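You operate a simulated robot arm through the tools that you are given. There is no shell and no other tool. Be economical: measure what you need, move in short steps, check, and stop when the job is done.

You are at the controls of a simulated robot arm. One attempt, no reset.

TASK
Add the brass layer from hopper D to the dish of brass nuts.
Fine: the black layer below it goes into an empty dish; step the table round with the wide black button; leave the other hoppers and the sorting machine alone.

Only the result counts: the job must be done as asked and must still hold three seconds after the hand-in. Knocking over, shifting, dropping, spilling or breaking anything else fails it.

THE ROBOT
A 7-joint arm with a two-finger parallel gripper, fixed in place. Base frame: the origin is at the foot of the arm, x ahead of it, y to its left, z up. Lengths are in cm, angles in rad, forces in N, time in s.
With the tool pointing down near the work surface it reaches from about 34 to 74 cm from the base axis. Its first joint turns from -2.007 to 2.007 rad. Payload 3.91 kg.
Tool frame: the origin (TCP) lies between the finger pads and is the grasp point; the fingertips stand 3 cm ahead of it; z points along the fingers, y is the line along which they close. The gripper opens to 11 cm. The fingers are 2 cm wide and 1 cm thick; the gripper's body (4.8 by 11.2 cm) begins 5.5 cm behind the TCP.
Orientation is that of the tool frame in the base frame, as a unit quaternion [x, y, z, w]. With the fingers straight down and closing along the base's y, the tool's x points along the base's -x, its y along +y and its z along -z.

THE INTERFACE
- The arm moves only by the tool move_arm. Its argument "commands" is a list of rows, each a list of 7 numbers: the gripper command, from -1 (fully open) to 1 (shut), values between in proportion, then the shift along the tool's x, y, z in units of 20 mm (1.0 is 20 mm), then the turn, a rotation vector about the tool's x, y, z in units of 4 degrees (1.0 is 4 degrees). In form: [[jaw, dx, dy, dz, wx, wy, wz], ...]. A call has 1 to 20 rows; each row shifts and turns the commanded pose from where the row before left it, along the tool's axes as they then stand. A call with a number of a shift or a turn outside -1 to 1 is refused whole. A row lasts 0.2 s, in which the tool goes at most 5 cm and 0.15 rad; a call with a longer step from one row to the next is refused whole, and so is a gripper value outside its range. A pose out of reach is approached as far as the arm can. The call stops where the force on the tool passes 60 N (or 10 N more than at its start, if that is more) or the arm is blocked; 0.2 s more then pass. Each finger travels about 10.8 cm/s and halts on what it meets, pressing with about 23 N; the grip force reading is that of the motor and also rises with nothing between the fingers. The clock runs only during rows and for 0.2 s after the last one: add rows that do not move to give the fingers time. The reply holds the time, the measured pose of the TCP, the force on the tool along the base axes, the opening and the grip force, in the units named above and with some noise.
- Cameras (640 x 400 px; columns grow to the right, rows downward): "scene" is fixed at [4.97, 65.03, 154.97]; the picture's right is [-0.65, -0.76, 0.00], its down [-0.67, 0.58, -0.46] and it looks along [0.35, -0.30, -0.89] (base axes); focal length 214 px, centre (320, 200). "wrist" rides on the gripper at [7.2, 1.7, -10.3] in the tool frame; the picture's right is [-0.23, 0.97, 0.00], its down [-0.76, -0.18, -0.62] and it looks along [-0.61, -0.14, 0.78] (tool axes); focal length 222 px, centre (320, 200). There is no depth. A picture from a camera that has moved, and an enlarged one, comes with that camera's place and axes in the base frame and with its lens.
- capture(camera): a new picture of that camera. It takes no simulated time.
- lift_body(by): slides the trunk up (or, below 0, down) by that many cm; the arm rides with it, the base frame stays. It gives what a move gives, with no picture.
- enlarge(camera, box): a new picture of the part [left, top, right, bottom] of that camera's present view, enlarged. It takes no simulated time.
- finish_job(): hands the job in; it is judged then, once.

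Go step by step. Nothing tells you positions but the pictures and the camera data: compare them with the known pose of the tool, close in by small moves and look again before you grip or let go. The budget is 120 turns and 84 pictures, counting those below and the enlarged ones. Unless the task says otherwise, let go and move clear before handing in, and close with one line.

The tools are called after "Call:" as a command line: name --pt "numbers of a row" for each row, then --argument value for the rest, lists and objects as JSON in quotes. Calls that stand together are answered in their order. move_arm: Moves the arm, as the interface text tells. Its arguments: {"type":"object","properties":{"commands":{"type":"array"}},"required":["commands"]} The other tools are called the same way: lift_body (by) slides the trunk up or down; capture (camera) takes a picture; enlarge (camera, box) takes an enlarged picture of a part of a camera's view; finish_job () hands the job in.

At the start:

```text
time_s: 0.0
eef_pos: [65.2, 1.61, 114.61]
tcp_rot: [0.001, 1.0, -0.002, 0.0]
wrist_force: [0.5, 0.4, 0.6]
width: 10.98
grasp_force: 0.0
trunk travel left (down, up): [-75.0, 24.0]
```

scene: 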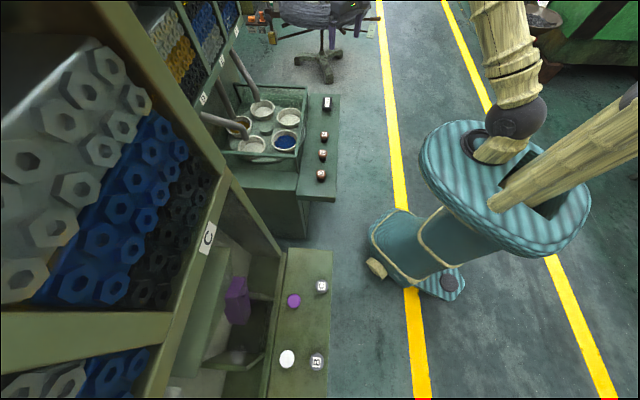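
wrist: 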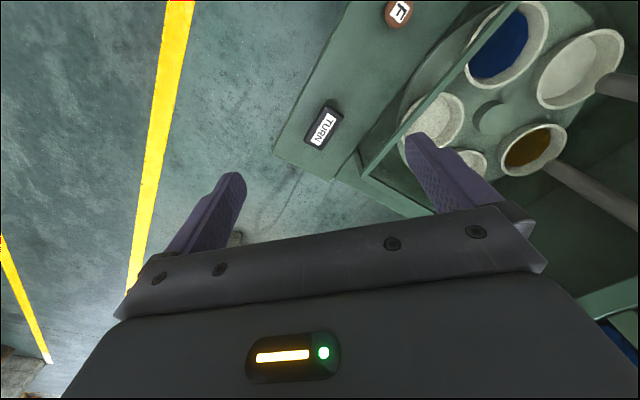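

I see a rotary table with dishes under chutes, a panel with a TURN button and several round buttons, and hoppers with layered nuts. I'll look closer at the table, the panel and the hoppers.

Call:
enlarge --camera "scene" --box '[190, 70, 350, 190]'

Call:
enlarge --camera "scene" --box '[130, 0, 290, 110]'

Call:
enlarge --camera "wrist" --box '[260, 0, 640, 240]'

```text
3.33 times, centred on (270, 130) of scene
camera zoom: at [4.97, 65.03, 154.97], right [-0.65, -0.76, 0.0], down [-0.67, 0.58, -0.46], along [0.35, -0.3, -0.89], focal length 715 px, centre (487, 433)
```

zoom: 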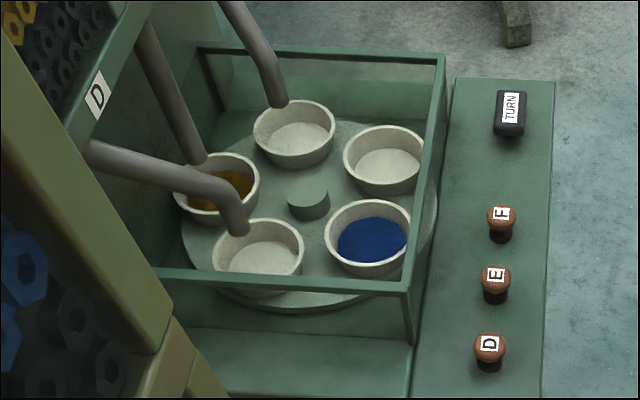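

```text
3.64 times, centred on (210, 55) of scene
camera zoom: at [4.97, 65.03, 154.97], right [-0.65, -0.76, 0.0], down [-0.67, 0.58, -0.46], along [0.35, -0.3, -0.89], focal length 780 px, centre (720, 727)
```

zoom: 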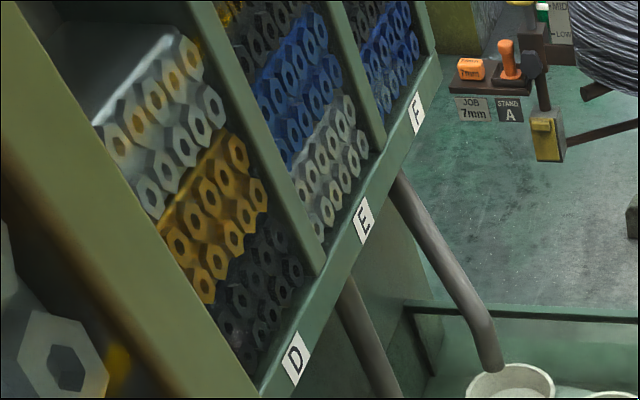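

```text
1.67 times, centred on (450, 120) of wrist
camera zoom: at [57.96, 3.42, 124.91], right [0.23, 0.97, 0.0], down [0.76, -0.18, 0.62], along [0.61, -0.14, -0.78], focal length 370 px, centre (103, 333)
```

zoom: 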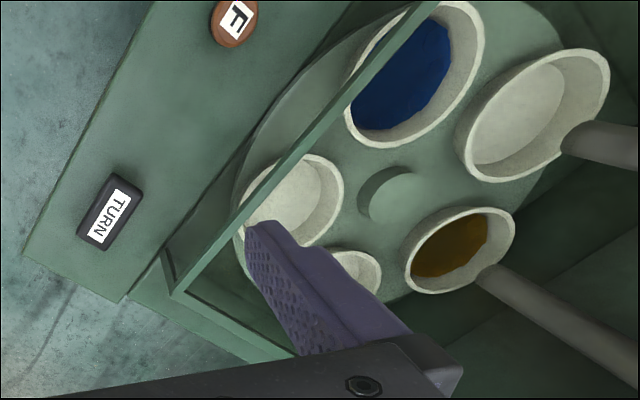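

Hopper D shows black at the bottom, then brass, then steel. The brass dish stands under the middle chute, and an empty dish seems to be under the nearest chute. The buttons run diagonally, with D near (42, 32) and TURN near (73, 2). I'll move above D with the fingers shut and yaw the camera towards the table.

Call:
move_arm --pt "1 0.72 0.96 0.3 0 0 0" --pt "1 0.72 0.96 0.3 0 0 0" --pt "1 0.72 0.96 0.3 0 0 0" --pt "1 0.72 0.96 0.3 0 0 0" --pt "1 0.72 0.96 0.3 0 0 0" --pt "1 0.72 0.96 0.3 0 0 0" --pt "1 0.72 0.96 0.3 0 0 0" --pt "1 0.72 0.96 0.3 0 0 0" --pt "1 0.72 0.96 0.3 0 0 0" --pt "1 0.72 0.96 0.3 0 0 0" --pt "1 0.72 0.96 0.3 0 0 0" --pt "1 0.72 0.96 0.3 0 0 0" --pt "1 0.72 0.96 0.3 0 0 0" --pt "1 0.72 0.96 0.3 0 0 0" --pt "1 0.72 0.96 0.3 0 0 0" --pt "1 0.72 0.96 0.3 0 0 0" --pt "1 0 0 0 0 0 0"

Call:
move_arm --pt "1 0 0 0 0 0 -1" --pt "1 0 0 0 0 0 -1" --pt "1 0 0 0 0 0 -1" --pt "1 0 0 0 0 0 -1" --pt "1 0 0 0 0 0 -1" --pt "1 0 0 0 0 0 -1" --pt "1 0 0 0 0 0 -1" --pt "1 0 0 0 0 0 -1" --pt "1 0 0 0 0 0 -1" --pt "1 0 0 0 0 0 -1" --pt "1 0 0 0 0 0 -1" --pt "1 0 0 0 0 0 0" --pt "1 0 0 0 0 0 0"

Call:
capture --camera "wrist"

Call:
capture --camera "scene"

```text
time_s: 3.6
eef_pos: [42.15, 32.29, 104.89]
tcp_rot: [0.0, 1.0, 0.0, 0.001]
wrist_force: [-0.5, -0.7, 0.0]
width: 0.01
grasp_force: 23.1
trunk travel left (down, up): [-75.0, 24.0]
```

```text
time_s: 6.4
eef_pos: [42.15, 32.44, 105.09]
tcp_rot: [-0.375, 0.927, 0.0, 0.001]
wrist_force: [1.1, -0.3, -0.1]
width: 0.0
grasp_force: 23.0
trunk travel left (down, up): [-75.0, 24.0]
```

```text
78 pictures are left
camera wrist: at [35.74, 28.7, 115.34], right [-0.51, 0.86, 0.0], down [0.67, 0.4, 0.62], along [0.53, 0.32, -0.78], focal length 222 px, centre (320, 200)
```

wrist: 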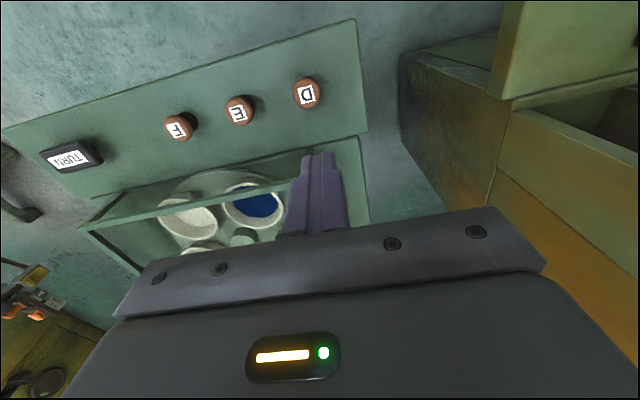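

```text
77 pictures are left
```

scene: 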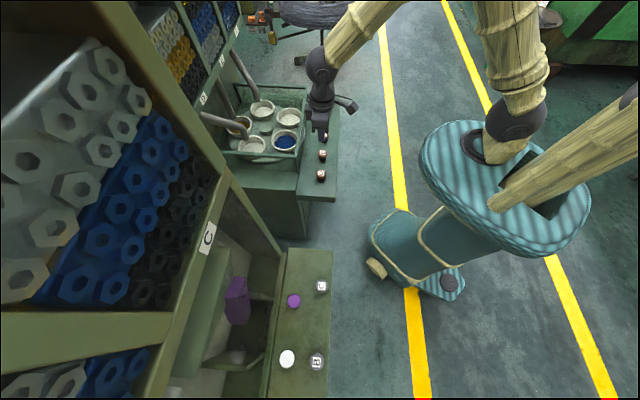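

The fingers are nearly over D, which triangulates to about (43.1, 31.3, 82). I'll correct sideways and descend to just above it.

Call:
move_arm --pt "1 0.05 -0.74 0 0 0 0" --pt "1 0 0 1 0 0 0" --pt "1 0 0 1 0 0 0" --pt "1 0 0 1 0 0 0" --pt "1 0 0 1 0 0 0" --pt "1 0 0 1 0 0 0" --pt "1 0 0 1 0 0 0" --pt "1 0 0 1 0 0 0" --pt "1 0 0 0.8 0 0 0" --pt "1 0 0 0 0 0 0"

Call:
enlarge --camera "wrist" --box '[200, 40, 440, 190]'

Call:
enlarge --camera "scene" --box '[190, 70, 350, 190]'

```text
time_s: 8.6
eef_pos: [43.06, 31.17, 89.35]
tcp_rot: [-0.374, 0.927, -0.001, 0.0]
wrist_force: [-0.6, -0.9, 0.0]
width: 0.02
grasp_force: 22.7
trunk travel left (down, up): [-75.0, 24.0]
```

```text
2.67 times, centred on (320, 115) of wrist
camera zoom: at [36.64, 27.53, 99.63], right [-0.51, 0.86, 0.0], down [0.67, 0.4, 0.62], along [0.54, 0.32, -0.78], focal length 592 px, centre (320, 427)
```

zoom: 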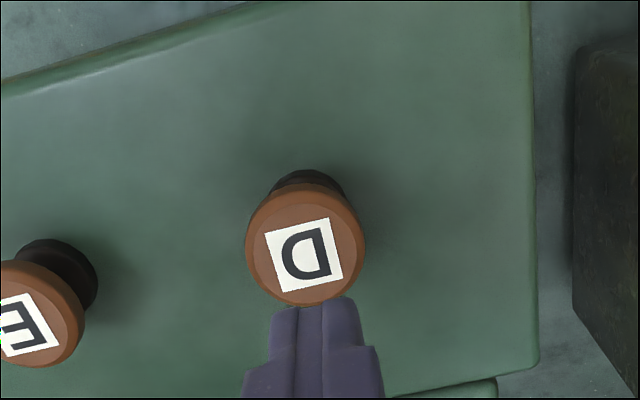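

```text
3.33 times, centred on (270, 130) of scene
camera zoom: at [4.97, 65.03, 154.97], right [-0.65, -0.76, 0.0], down [-0.67, 0.58, -0.46], along [0.35, -0.3, -0.89], focal length 715 px, centre (487, 433)
```

zoom: 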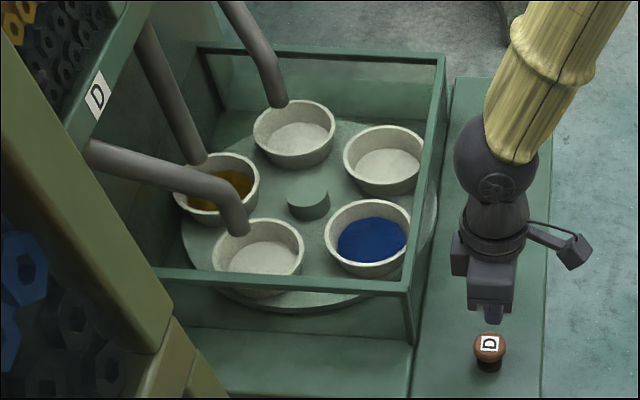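

The tip is centred on D to within a few millimetres. Each chute starts under its own label, so D feeds the near empty dish. I'll lower gently.

Call:
move_arm --pt "1 0 -0.1 0.5 0 0 0" --pt "1 0 0 0.5 0 0 0" --pt "1 0 0 0.3 0 0 0" --pt "1 0 0 0.2 0 0 0" --pt "1 0 0 0 0 0 0"

Call:
enlarge --camera "wrist" --box '[200, 40, 440, 190]'

```text
time_s: 9.8
eef_pos: [43.42, 31.13, 86.35]
tcp_rot: [-0.375, 0.927, 0.0, 0.001]
wrist_force: [0.1, 1.1, 0.0]
width: 0.0
grasp_force: 23.3
trunk travel left (down, up): [-75.0, 24.0]
```

```text
2.67 times, centred on (320, 115) of wrist
camera zoom: at [36.89, 27.39, 96.69], right [-0.51, 0.86, 0.0], down [0.67, 0.4, 0.62], along [0.54, 0.32, -0.78], focal length 592 px, centre (320, 427)
```

zoom: 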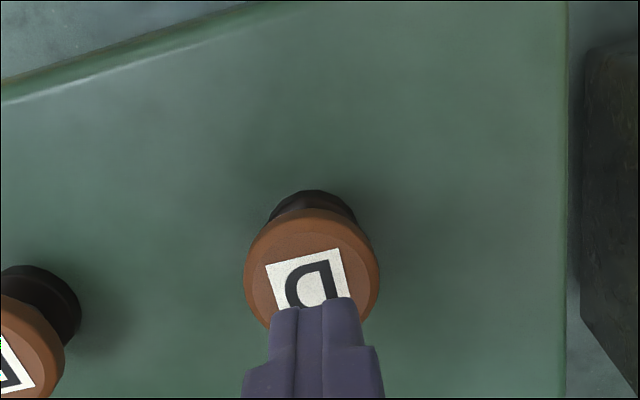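

The tip is just above the cap and centred on it. I'll keep lowering in small steps.

Call:
move_arm --pt "1 0 0 0.2 0 0 0" --pt "1 0 0 0.2 0 0 0" --pt "1 0 0 0.2 0 0 0" --pt "1 0 0 0 0 0 0"

Call:
enlarge --camera "scene" --box '[190, 70, 350, 190]'

```text
time_s: 10.8
eef_pos: [43.28, 31.15, 85.19]
tcp_rot: [-0.375, 0.927, -0.001, 0.001]
wrist_force: [-0.6, 1.0, 0.1]
width: 0.04
grasp_force: 23.2
trunk travel left (down, up): [-75.0, 24.0]
```

```text
3.33 times, centred on (270, 130) of scene
camera zoom: at [4.97, 65.03, 154.97], right [-0.65, -0.76, 0.0], down [-0.67, 0.58, -0.46], along [0.35, -0.3, -0.89], focal length 715 px, centre (487, 433)
```

zoom: 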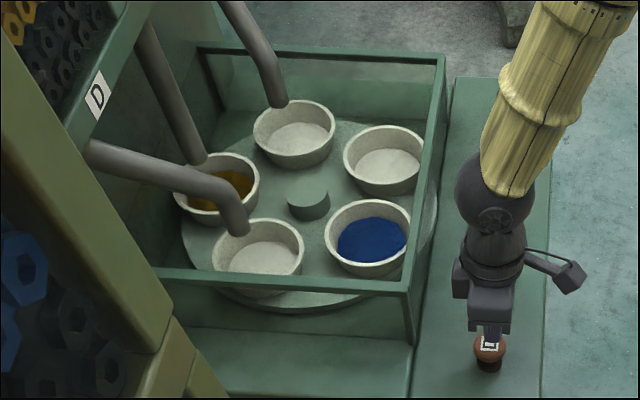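

There's no contact yet, so I'll keep going down.

Call:
move_arm --pt "1 0 0 0.2 0 0 0" --pt "1 0 0 0.2 0 0 0" --pt "1 0 0 0 0 0 0"

```text
time_s: 11.6
eef_pos: [43.22, 31.22, 84.47]
tcp_rot: [-0.374, 0.927, -0.002, 0.0]
wrist_force: [0.3, 0.1, 0.2]
width: 0.0
grasp_force: 23.0
trunk travel left (down, up): [-75.0, 24.0]
```

Call:
move_arm --pt "1 0 0 0.15 0 0 0" --pt "1 0 0 0.15 0 0 0" --pt "1 0 0 0 0 0 0"

Call:
enlarge --camera "scene" --box '[190, 70, 350, 190]'

```text
time_s: 12.4
eef_pos: [43.18, 31.04, 83.82]
tcp_rot: [-0.375, 0.927, -0.001, 0.001]
wrist_force: [0.8, -0.3, 0.4]
width: 0.01
grasp_force: 23.6
trunk travel left (down, up): [-75.0, 24.0]
```

```text
3.33 times, centred on (270, 130) of scene
camera zoom: at [4.97, 65.03, 154.97], right [-0.65, -0.76, 0.0], down [-0.67, 0.58, -0.46], along [0.35, -0.3, -0.89], focal length 715 px, centre (487, 433)
```

zoom: 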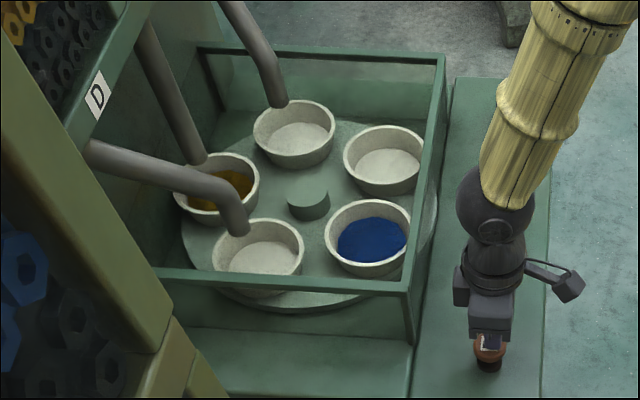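

Call:
enlarge --camera "wrist" --box '[200, 40, 440, 190]'

```text
2.67 times, centred on (320, 115) of wrist
camera zoom: at [36.84, 27.35, 94.07], right [-0.51, 0.86, 0.0], down [0.67, 0.4, 0.62], along [0.54, 0.32, -0.78], focal length 592 px, centre (320, 427)
```

zoom: 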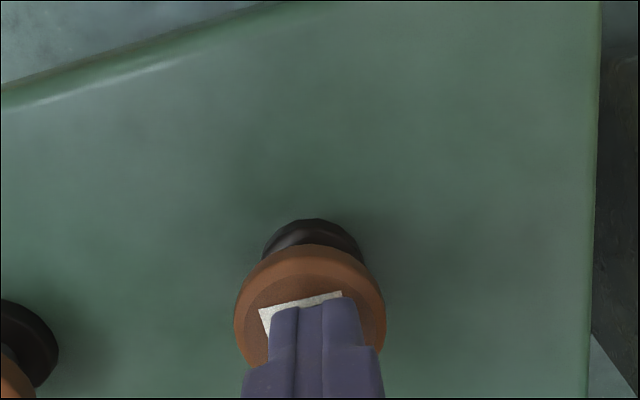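

The alignment is good and the tip is still slightly above the cap. I'll continue.

Call:
move_arm --pt "1 0 0 0.15 0 0 0" --pt "1 0 0 0.15 0 0 0" --pt "1 0 0 0 0 0 0"

```text
time_s: 13.2
eef_pos: [43.07, 31.07, 83.22]
tcp_rot: [-0.375, 0.927, -0.001, 0.0]
wrist_force: [-0.1, -0.8, 2.0]
width: 0.03
grasp_force: 23.0
trunk travel left (down, up): [-75.0, 24.0]
```

This looks like first contact, with the tip at z ≈ 80.2. I'll press a little further.

Call:
move_arm --pt "1 0 0 0.1 0 0 0" --pt "1 0 0 0.1 0 0 0" --pt "1 0 0 0 0 0 0"

Call:
enlarge --camera "scene" --box '[190, 70, 350, 190]'

```text
time_s: 14.0
eef_pos: [43.13, 31.17, 82.76]
tcp_rot: [-0.375, 0.927, 0.0, 0.0]
wrist_force: [-0.2, -1.0, 2.9]
width: 0.02
grasp_force: 23.3
trunk travel left (down, up): [-75.0, 24.0]
```

```text
3.33 times, centred on (270, 130) of scene
camera zoom: at [4.97, 65.03, 154.97], right [-0.65, -0.76, 0.0], down [-0.67, 0.58, -0.46], along [0.35, -0.3, -0.89], focal length 715 px, centre (487, 433)
```

zoom: 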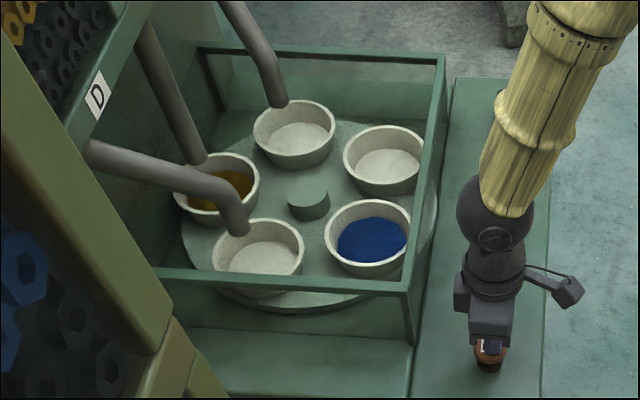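

The cap is springing down at about 3 N. I'll press further in.

Call:
move_arm --pt "1 0 0 0.1 0 0 0" --pt "1 0 0 0.1 0 0 0" --pt "1 0 0 0 0 0 0"

Call:
enlarge --camera "scene" --box '[190, 70, 350, 190]'

```text
time_s: 14.8
eef_pos: [43.32, 31.04, 82.39]
tcp_rot: [-0.374, 0.927, 0.0, 0.001]
wrist_force: [-2.6, 1.6, 4.5]
width: 0.0
grasp_force: 23.2
trunk travel left (down, up): [-75.0, 24.0]
```

```text
3.33 times, centred on (270, 130) of scene
camera zoom: at [4.97, 65.03, 154.97], right [-0.65, -0.76, 0.0], down [-0.67, 0.58, -0.46], along [0.35, -0.3, -0.89], focal length 715 px, centre (487, 433)
```

zoom: 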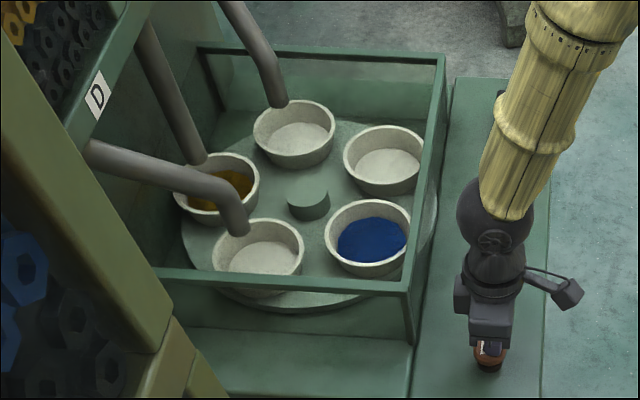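

Call:
move_arm --pt "1 0 0 0.1 0 0 0" --pt "1 0 0 0.1 0 0 0" --pt "1 0 0 0 0 0 0"

Call:
enlarge --camera "scene" --box '[190, 70, 350, 190]'

```text
time_s: 15.6
eef_pos: [43.19, 30.94, 81.98]
tcp_rot: [-0.374, 0.927, -0.001, 0.001]
wrist_force: [-2.1, 2.6, 6.4]
width: 0.0
grasp_force: 23.1
trunk travel left (down, up): [-75.0, 24.0]
```

```text
3.33 times, centred on (270, 130) of scene
camera zoom: at [4.97, 65.03, 154.97], right [-0.65, -0.76, 0.0], down [-0.67, 0.58, -0.46], along [0.35, -0.3, -0.89], focal length 715 px, centre (487, 433)
```

zoom: 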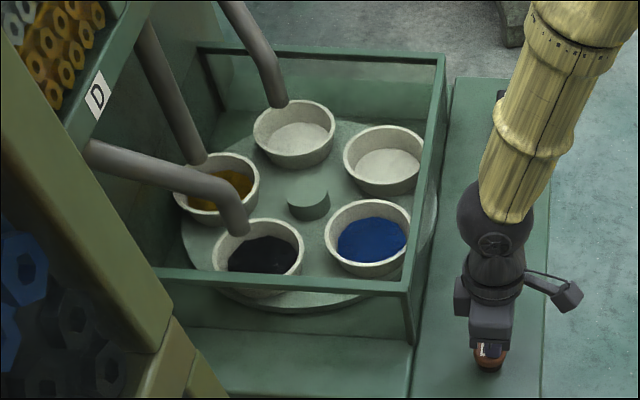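

The black layer is now in the formerly empty dish, and hopper D has brass at the bottom. I'll lift off and travel above TURN, which I place at about (74.6, 0.3, 79.5).

Call:
move_arm --pt "1 0 0 -0.5 0 0 0" --pt "1 0 0 -1 0 0 0" --pt "1 0 0 -1 0 0 0" --pt "1 0 0 -1 0 0 0" --pt "1 0 0 -1 0 0 0" --pt "1 0 0 -1 0 0 0" --pt "1 0 0 -1 0 0 0" --pt "1 0 -1 0 0 0 0" --pt "1 0 -1 0 0 0 0" --pt "1 0 -1 0 0 0 0" --pt "1 0 -1 0 0 0 0" --pt "1 0 -1 0 0 0 0" --pt "1 0 -1 0 0 0 0" --pt "1 0 -1 0 0 0 0" --pt "1 0 -1 0 0 0 0" --pt "1 0 -1 0 0 0 0" --pt "1 0 -1 0 0 0 0"

Call:
move_arm --pt "1 0 -1 0 0 0 0" --pt "1 0 -1 0 0 0 0" --pt "1 0 -1 0 0 0 0" --pt "1 0 -1 0 0 0 0" --pt "1 0 -1 0 0 0 0" --pt "1 0 -1 0 0 0 0" --pt "1 0 -1 0 0 0 0" --pt "1 0 -1 0 0 0 0" --pt "1 0 -1 0 0 0 0" --pt "1 0 -1 0 0 0 0" --pt "1 0 -1 0 0 0 0" --pt "1 0 0 0 0 0 0"

Call:
capture --camera "wrist"

Call:
capture --camera "scene"

```text
time_s: 19.2
eef_pos: [57.31, 16.6, 95.07]
tcp_rot: [-0.375, 0.927, 0.0, -0.001]
wrist_force: [-0.3, 0.5, -0.5]
width: 0.0
grasp_force: 23.1
trunk travel left (down, up): [-75.0, 24.0]
```

```text
time_s: 21.8
eef_pos: [72.42, 0.9, 95.1]
tcp_rot: [-0.375, 0.927, 0.0, 0.0]
wrist_force: [0.1, -0.4, 0.0]
width: 0.0
grasp_force: 22.9
trunk travel left (down, up): [-75.0, 24.0]
```

```text
67 pictures are left
camera wrist: at [66.06, -2.84, 105.34], right [-0.51, 0.86, 0.0], down [0.67, 0.4, 0.62], along [0.53, 0.32, -0.78], focal length 222 px, centre (320, 200)
```

wrist: 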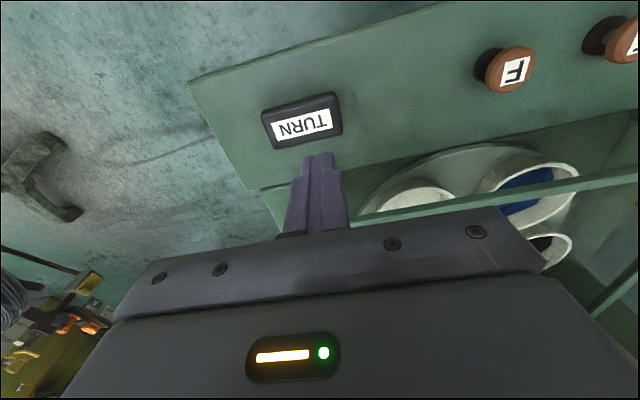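

```text
66 pictures are left
```

scene: 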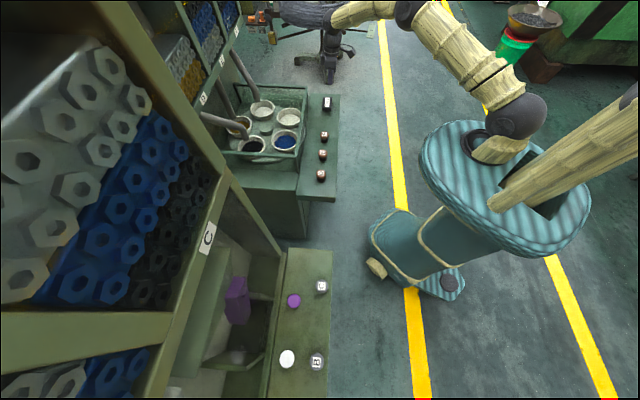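

Call:
enlarge --camera "scene" --box '[250, 0, 442, 120]'

```text
3.33 times, centred on (346, 60) of scene
camera zoom: at [4.97, 65.03, 154.97], right [-0.65, -0.76, 0.0], down [-0.67, 0.58, -0.46], along [0.35, -0.3, -0.89], focal length 715 px, centre (233, 667)
```

zoom: 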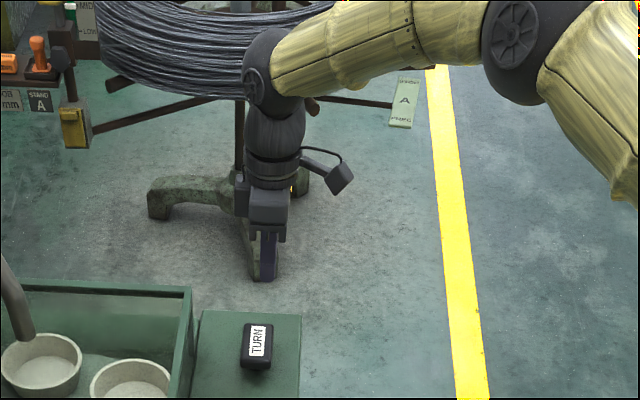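

The gripper is above TURN, which I put at about (74.3, 0). I'll correct sideways and descend to just above it.

Call:
move_arm --pt "1 -0.1 -0.75 0 0 0 0" --pt "1 0 0 1 0 0 0" --pt "1 0 0 1 0 0 0" --pt "1 0 0 1 0 0 0" --pt "1 0 0 1 0 0 0" --pt "1 0 0 0.8 0 0 0" --pt "1 0 0 0 0 0 0"

Call:
capture --camera "wrist"

```text
time_s: 23.4
eef_pos: [73.72, -0.06, 85.4]
tcp_rot: [-0.375, 0.927, -0.001, 0.0]
wrist_force: [1.1, -0.5, -0.3]
width: 0.01
grasp_force: 22.4
trunk travel left (down, up): [-75.0, 24.0]
```

```text
64 pictures are left
camera wrist: at [67.3, -3.84, 95.72], right [-0.51, 0.86, 0.0], down [0.67, 0.4, 0.62], along [0.54, 0.32, -0.78], focal length 222 px, centre (320, 200)
```

wrist: 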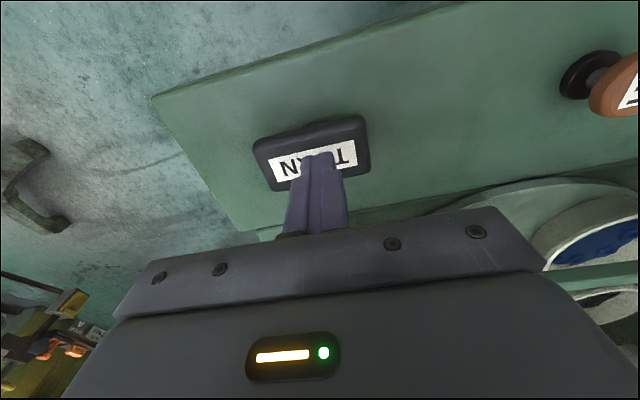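

The tip is centred over TURN. I'll go down in small steps.

Call:
move_arm --pt "1 0 0 0.3 0 0 0" --pt "1 0 0 0.3 0 0 0" --pt "1 0 0 0.2 0 0 0" --pt "1 0 0 0.2 0 0 0" --pt "1 0 0 0 0 0 0"

```text
time_s: 24.6
eef_pos: [73.47, -0.14, 83.48]
tcp_rot: [-0.375, 0.927, -0.001, 0.001]
wrist_force: [-0.7, 0.2, 0.0]
width: 0.04
grasp_force: 22.8
trunk travel left (down, up): [-75.0, 24.0]
```

Call:
move_arm --pt "1 0 0 0.2 0 0 0" --pt "1 0 0 0.2 0 0 0" --pt "1 0 0 0.1 0 0 0" --pt "1 0 0 0 0 0 0"

Call:
enlarge --camera "wrist" --box '[220, 70, 412, 190]'

```text
time_s: 25.6
eef_pos: [73.46, -0.12, 82.4]
tcp_rot: [-0.374, 0.927, -0.001, 0.0]
wrist_force: [-1.7, -0.6, 4.4]
width: 0.0
grasp_force: 23.3
trunk travel left (down, up): [-75.0, 24.0]
```

```text
3.33 times, centred on (316, 130) of wrist
camera zoom: at [67.2, -3.83, 92.79], right [-0.51, 0.86, 0.0], down [0.67, 0.4, 0.62], along [0.54, 0.32, -0.78], focal length 740 px, centre (333, 433)
```

zoom: 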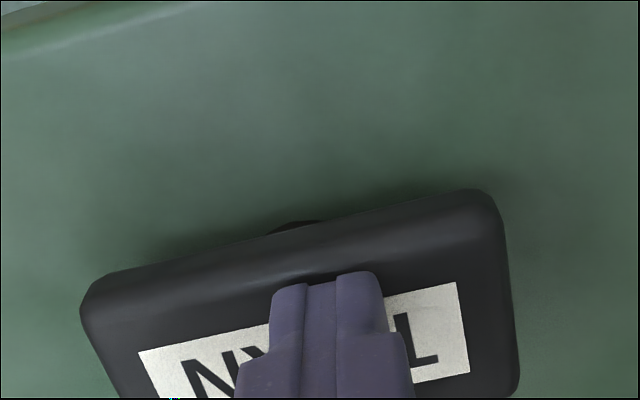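

Contact at 4.4 N. I'll press on and watch the table.

Call:
move_arm --pt "1 0 0 0.1 0 0 0" --pt "1 0 0 0.1 0 0 0" --pt "1 0 0 0 0 0 0"

Call:
enlarge --camera "scene" --box '[190, 70, 350, 190]'

```text
time_s: 26.4
eef_pos: [73.49, -0.1, 82.01]
tcp_rot: [-0.374, 0.927, -0.001, 0.0]
wrist_force: [1.2, 0.2, 6.1]
width: 0.0
grasp_force: 22.8
trunk travel left (down, up): [-75.0, 24.0]
```

```text
3.33 times, centred on (270, 130) of scene
camera zoom: at [4.97, 65.03, 154.97], right [-0.65, -0.76, 0.0], down [-0.67, 0.58, -0.46], along [0.35, -0.3, -0.89], focal length 715 px, centre (487, 433)
```

zoom: 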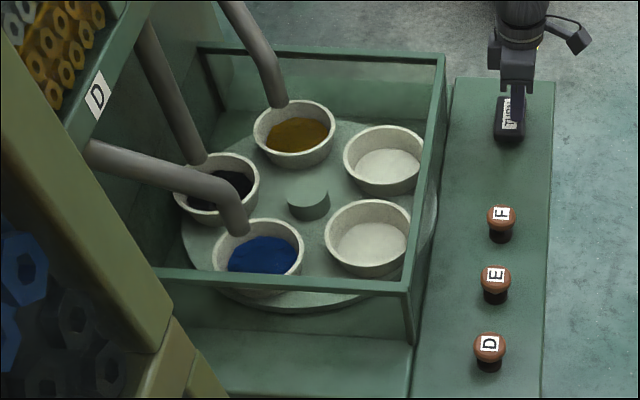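

The table has stepped once and the brass dish is now under F, so three more steps bring it under D. I'll release fully and check that the step is complete.

Call:
move_arm --pt "1 0 0 -0.5 0 0 0" --pt "1 0 0 -0.6 0 0 0" --pt "1 0 0 0 0 0 0" --pt "1 0 0 0 0 0 0" --pt "1 0 0 0 0 0 0"

Call:
enlarge --camera "scene" --box '[190, 70, 350, 190]'

```text
time_s: 27.6
eef_pos: [73.55, -0.18, 84.26]
tcp_rot: [-0.374, 0.927, 0.0, 0.0]
wrist_force: [-0.2, 0.9, 0.0]
width: 0.0
grasp_force: 23.2
trunk travel left (down, up): [-75.0, 24.0]
```

```text
3.33 times, centred on (270, 130) of scene
camera zoom: at [4.97, 65.03, 154.97], right [-0.65, -0.76, 0.0], down [-0.67, 0.58, -0.46], along [0.35, -0.3, -0.89], focal length 715 px, centre (487, 433)
```

zoom: 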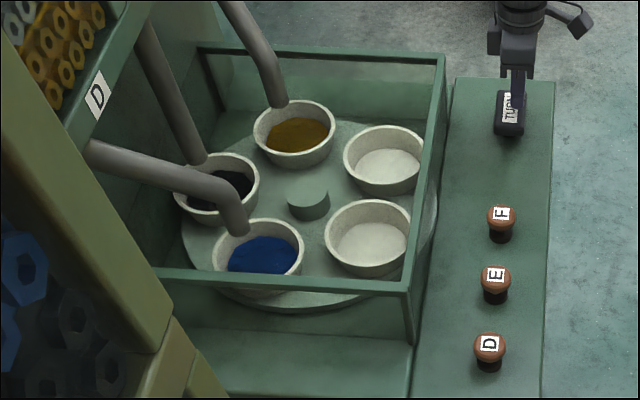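

The table is stable after one step. Now the second press.

Call:
move_arm --pt "1 0 0 0.3 0 0 0" --pt "1 0 0 0.3 0 0 0" --pt "1 0 0 0.3 0 0 0" --pt "1 0 0 0.2 0 0 0" --pt "1 0 0 0 0 0 0" --pt "1 0 0 -0.5 0 0 0" --pt "1 0 0 -0.6 0 0 0" --pt "1 0 0 0 0 0 0" --pt "1 0 0 0 0 0 0" --pt "1 0 0 0 0 0 0"

Call:
enlarge --camera "scene" --box '[190, 70, 350, 190]'

```text
time_s: 29.8
eef_pos: [73.66, -0.15, 84.31]
tcp_rot: [-0.375, 0.927, 0.0, 0.0]
wrist_force: [-0.4, 0.7, -0.3]
width: 0.01
grasp_force: 22.4
trunk travel left (down, up): [-75.0, 24.0]
```

```text
3.33 times, centred on (270, 130) of scene
camera zoom: at [4.97, 65.03, 154.97], right [-0.65, -0.76, 0.0], down [-0.67, 0.58, -0.46], along [0.35, -0.3, -0.89], focal length 715 px, centre (487, 433)
```

zoom: 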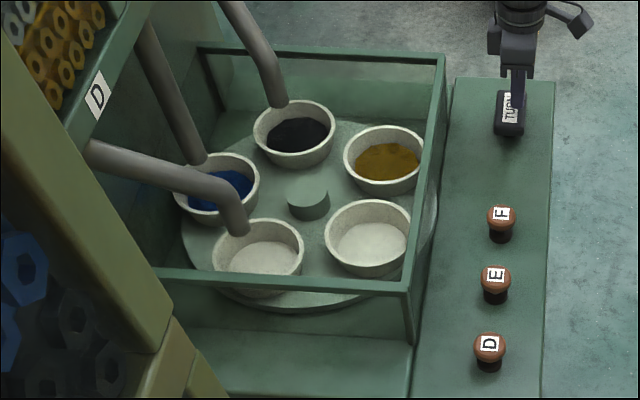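

That was exactly one step. Third press.

Call:
move_arm --pt "1 0 0 0.3 0 0 0" --pt "1 0 0 0.3 0 0 0" --pt "1 0 0 0.3 0 0 0" --pt "1 0 0 0.2 0 0 0" --pt "1 0 0 0 0 0 0" --pt "1 0 0 -0.5 0 0 0" --pt "1 0 0 -0.6 0 0 0" --pt "1 0 0 0 0 0 0" --pt "1 0 0 0 0 0 0" --pt "1 0 0 0 0 0 0"

Call:
enlarge --camera "scene" --box '[190, 70, 350, 190]'

```text
time_s: 32.0
eef_pos: [73.61, -0.07, 84.31]
tcp_rot: [-0.375, 0.927, 0.0, 0.0]
wrist_force: [-0.6, -0.1, 0.3]
width: 0.01
grasp_force: 22.6
trunk travel left (down, up): [-75.0, 24.0]
```

```text
3.33 times, centred on (270, 130) of scene
camera zoom: at [4.97, 65.03, 154.97], right [-0.65, -0.76, 0.0], down [-0.67, 0.58, -0.46], along [0.35, -0.3, -0.89], focal length 715 px, centre (487, 433)
```

zoom: 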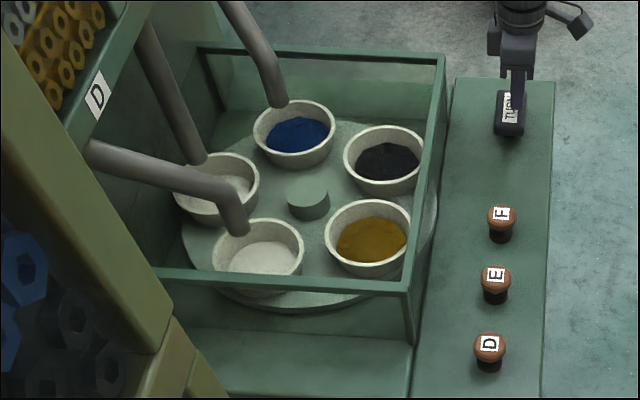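

One more step is needed.

Call:
move_arm --pt "1 0 0 0.3 0 0 0" --pt "1 0 0 0.3 0 0 0" --pt "1 0 0 0.3 0 0 0" --pt "1 0 0 0.2 0 0 0" --pt "1 0 0 0 0 0 0" --pt "1 0 0 -0.5 0 0 0" --pt "1 0 0 -0.6 0 0 0" --pt "1 0 0 0 0 0 0" --pt "1 0 0 0 0 0 0" --pt "1 0 0 0 0 0 0"

Call:
enlarge --camera "scene" --box '[190, 70, 350, 190]'

```text
time_s: 34.2
eef_pos: [73.55, -0.07, 84.25]
tcp_rot: [-0.375, 0.927, 0.0, 0.0]
wrist_force: [-0.4, 0.9, -0.2]
width: 0.0
grasp_force: 22.8
trunk travel left (down, up): [-75.0, 24.0]
```

```text
3.33 times, centred on (270, 130) of scene
camera zoom: at [4.97, 65.03, 154.97], right [-0.65, -0.76, 0.0], down [-0.67, 0.58, -0.46], along [0.35, -0.3, -0.89], focal length 715 px, centre (487, 433)
```

zoom: 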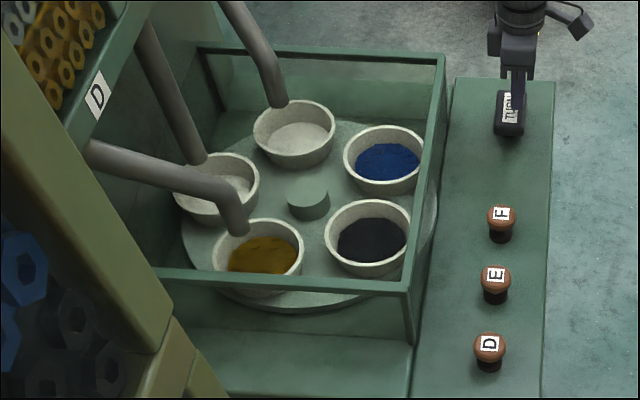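

The brass dish is now under chute D. I'll lift and travel back above button D.

Call:
move_arm --pt "1 0 0 -1 0 0 0" --pt "1 0 0 -1 0 0 0" --pt "1 0 0 -1 0 0 0" --pt "1 0 0 -1 0 0 0" --pt "1 0 0 -1 0 0 0" --pt "1 0 1 0 0 0 0" --pt "1 0 1 0 0 0 0" --pt "1 0 1 0 0 0 0" --pt "1 0 1 0 0 0 0" --pt "1 0 1 0 0 0 0" --pt "1 0 1 0 0 0 0" --pt "1 0 1 0 0 0 0" --pt "1 0 1 0 0 0 0" --pt "1 0 1 0 0 0 0" --pt "1 0 1 0 0 0 0" --pt "1 0 1 0 0 0 0"

Call:
move_arm --pt "1 0 1 0 0 0 0" --pt "1 0 1 0 0 0 0" --pt "1 0 1 0 0 0 0" --pt "1 0 1 0 0 0 0" --pt "1 0 1 0 0 0 0" --pt "1 0 1 0 0 0 0" --pt "1 0 1 0 0 0 0" --pt "1 0 1 0 0 0 0" --pt "1 0 1 0 0 0 0" --pt "1 0 1 0 0 0 0" --pt "1 0.05 0.75 0 0 0 0" --pt "1 0 0 1 0 0 0" --pt "1 0 0 1 0 0 0" --pt "1 0 0 1 0 0 0" --pt "1 0 0 1 0 0 0" --pt "1 0 0 0 0 0 0"

Call:
enlarge --camera "wrist" --box '[200, 40, 440, 190]'

```text
time_s: 37.6
eef_pos: [58.43, 15.69, 94.29]
tcp_rot: [-0.374, 0.927, -0.001, 0.0]
wrist_force: [-0.5, -0.2, 0.9]
width: 0.0
grasp_force: 23.1
trunk travel left (down, up): [-75.0, 24.0]
```

```text
time_s: 41.0
eef_pos: [43.5, 31.18, 86.29]
tcp_rot: [-0.374, 0.927, -0.001, 0.001]
wrist_force: [-0.1, -0.2, 0.1]
width: 0.01
grasp_force: 23.2
trunk travel left (down, up): [-75.0, 24.0]
```

```text
2.67 times, centred on (320, 115) of wrist
camera zoom: at [37.07, 27.44, 96.62], right [-0.51, 0.86, 0.0], down [0.67, 0.4, 0.62], along [0.54, 0.32, -0.78], focal length 592 px, centre (320, 427)
```

zoom: 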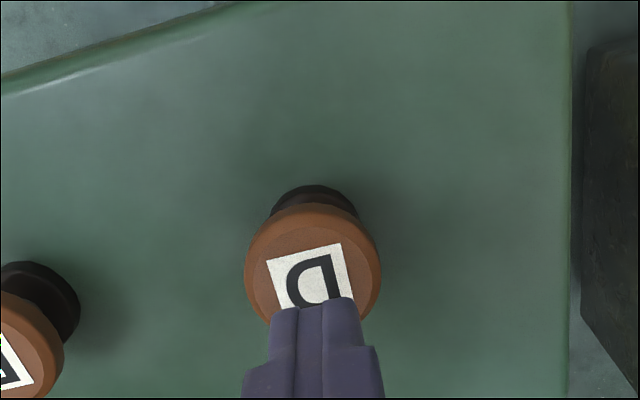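

The pose is the same as for the first press. I'll press D once to the same depth and release.

Call:
move_arm --pt "1 0.05 0 0.5 0 0 0" --pt "1 0 0 0.5 0 0 0" --pt "1 0 0 0.4 0 0 0" --pt "1 0 0 0.2 0 0 0" --pt "1 0 0 0.2 0 0 0" --pt "1 0 0 0.2 0 0 0" --pt "1 0 0 0.15 0 0 0" --pt "1 0 0 0 0 0 0"

Call:
enlarge --camera "scene" --box '[190, 70, 350, 190]'

```text
time_s: 42.8
eef_pos: [43.33, 31.05, 81.96]
tcp_rot: [-0.375, 0.927, -0.001, 0.001]
wrist_force: [2.2, 3.1, 6.9]
width: 0.01
grasp_force: 22.9
trunk travel left (down, up): [-75.0, 24.0]
```

```text
3.33 times, centred on (270, 130) of scene
camera zoom: at [4.97, 65.03, 154.97], right [-0.65, -0.76, 0.0], down [-0.67, 0.58, -0.46], along [0.35, -0.3, -0.89], focal length 715 px, centre (487, 433)
```

zoom: 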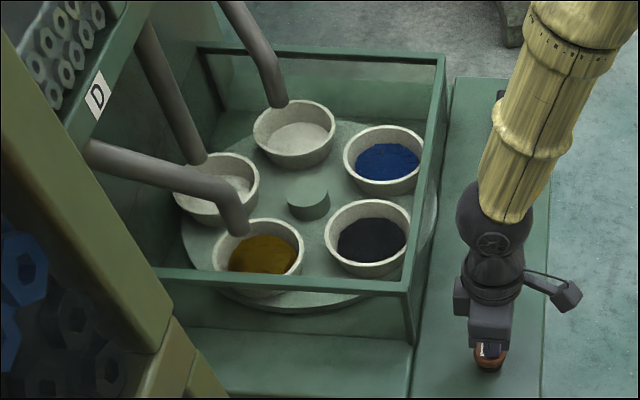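

The hopper now shows steel at the bottom, so the brass layer has dropped into the brass dish. I'll retract straight up and check.

Call:
move_arm --pt "1 0 0 -0.5 0 0 0" --pt "1 0 0 -1 0 0 0" --pt "1 0 0 -1 0 0 0" --pt "1 0 0 -1 0 0 0" --pt "1 0 0 -1 0 0 0" --pt "1 0 0 -1 0 0 0" --pt "1 0 0 -1 0 0 0" --pt "1 0 0 0 0 0 0" --pt "1 0 0 0 0 0 0" --pt "1 0 0 0 0 0 0"

Call:
enlarge --camera "scene" --box '[190, 70, 350, 190]'

```text
time_s: 45.0
eef_pos: [43.28, 31.0, 94.91]
tcp_rot: [-0.374, 0.927, -0.001, 0.0]
wrist_force: [0.0, 0.0, 0.3]
width: 0.0
grasp_force: 22.8
trunk travel left (down, up): [-75.0, 24.0]
```

```text
3.33 times, centred on (270, 130) of scene
camera zoom: at [4.97, 65.03, 154.97], right [-0.65, -0.76, 0.0], down [-0.67, 0.58, -0.46], along [0.35, -0.3, -0.89], focal length 715 px, centre (487, 433)
```

zoom: 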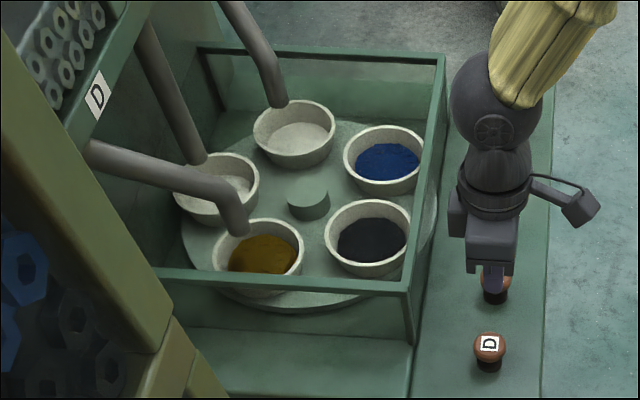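

The brass dish has taken the brass layer, the black is in its own dish, and the arm is clear. I'm handing in.

Call:
finish_job

```text
The job is handed in.
```

The brass layer from hopper D is in the dish of brass nuts and the black layer is in a dish that was empty. I pressed only D and TURN, and didn't touch the other hoppers or the sorting machine.
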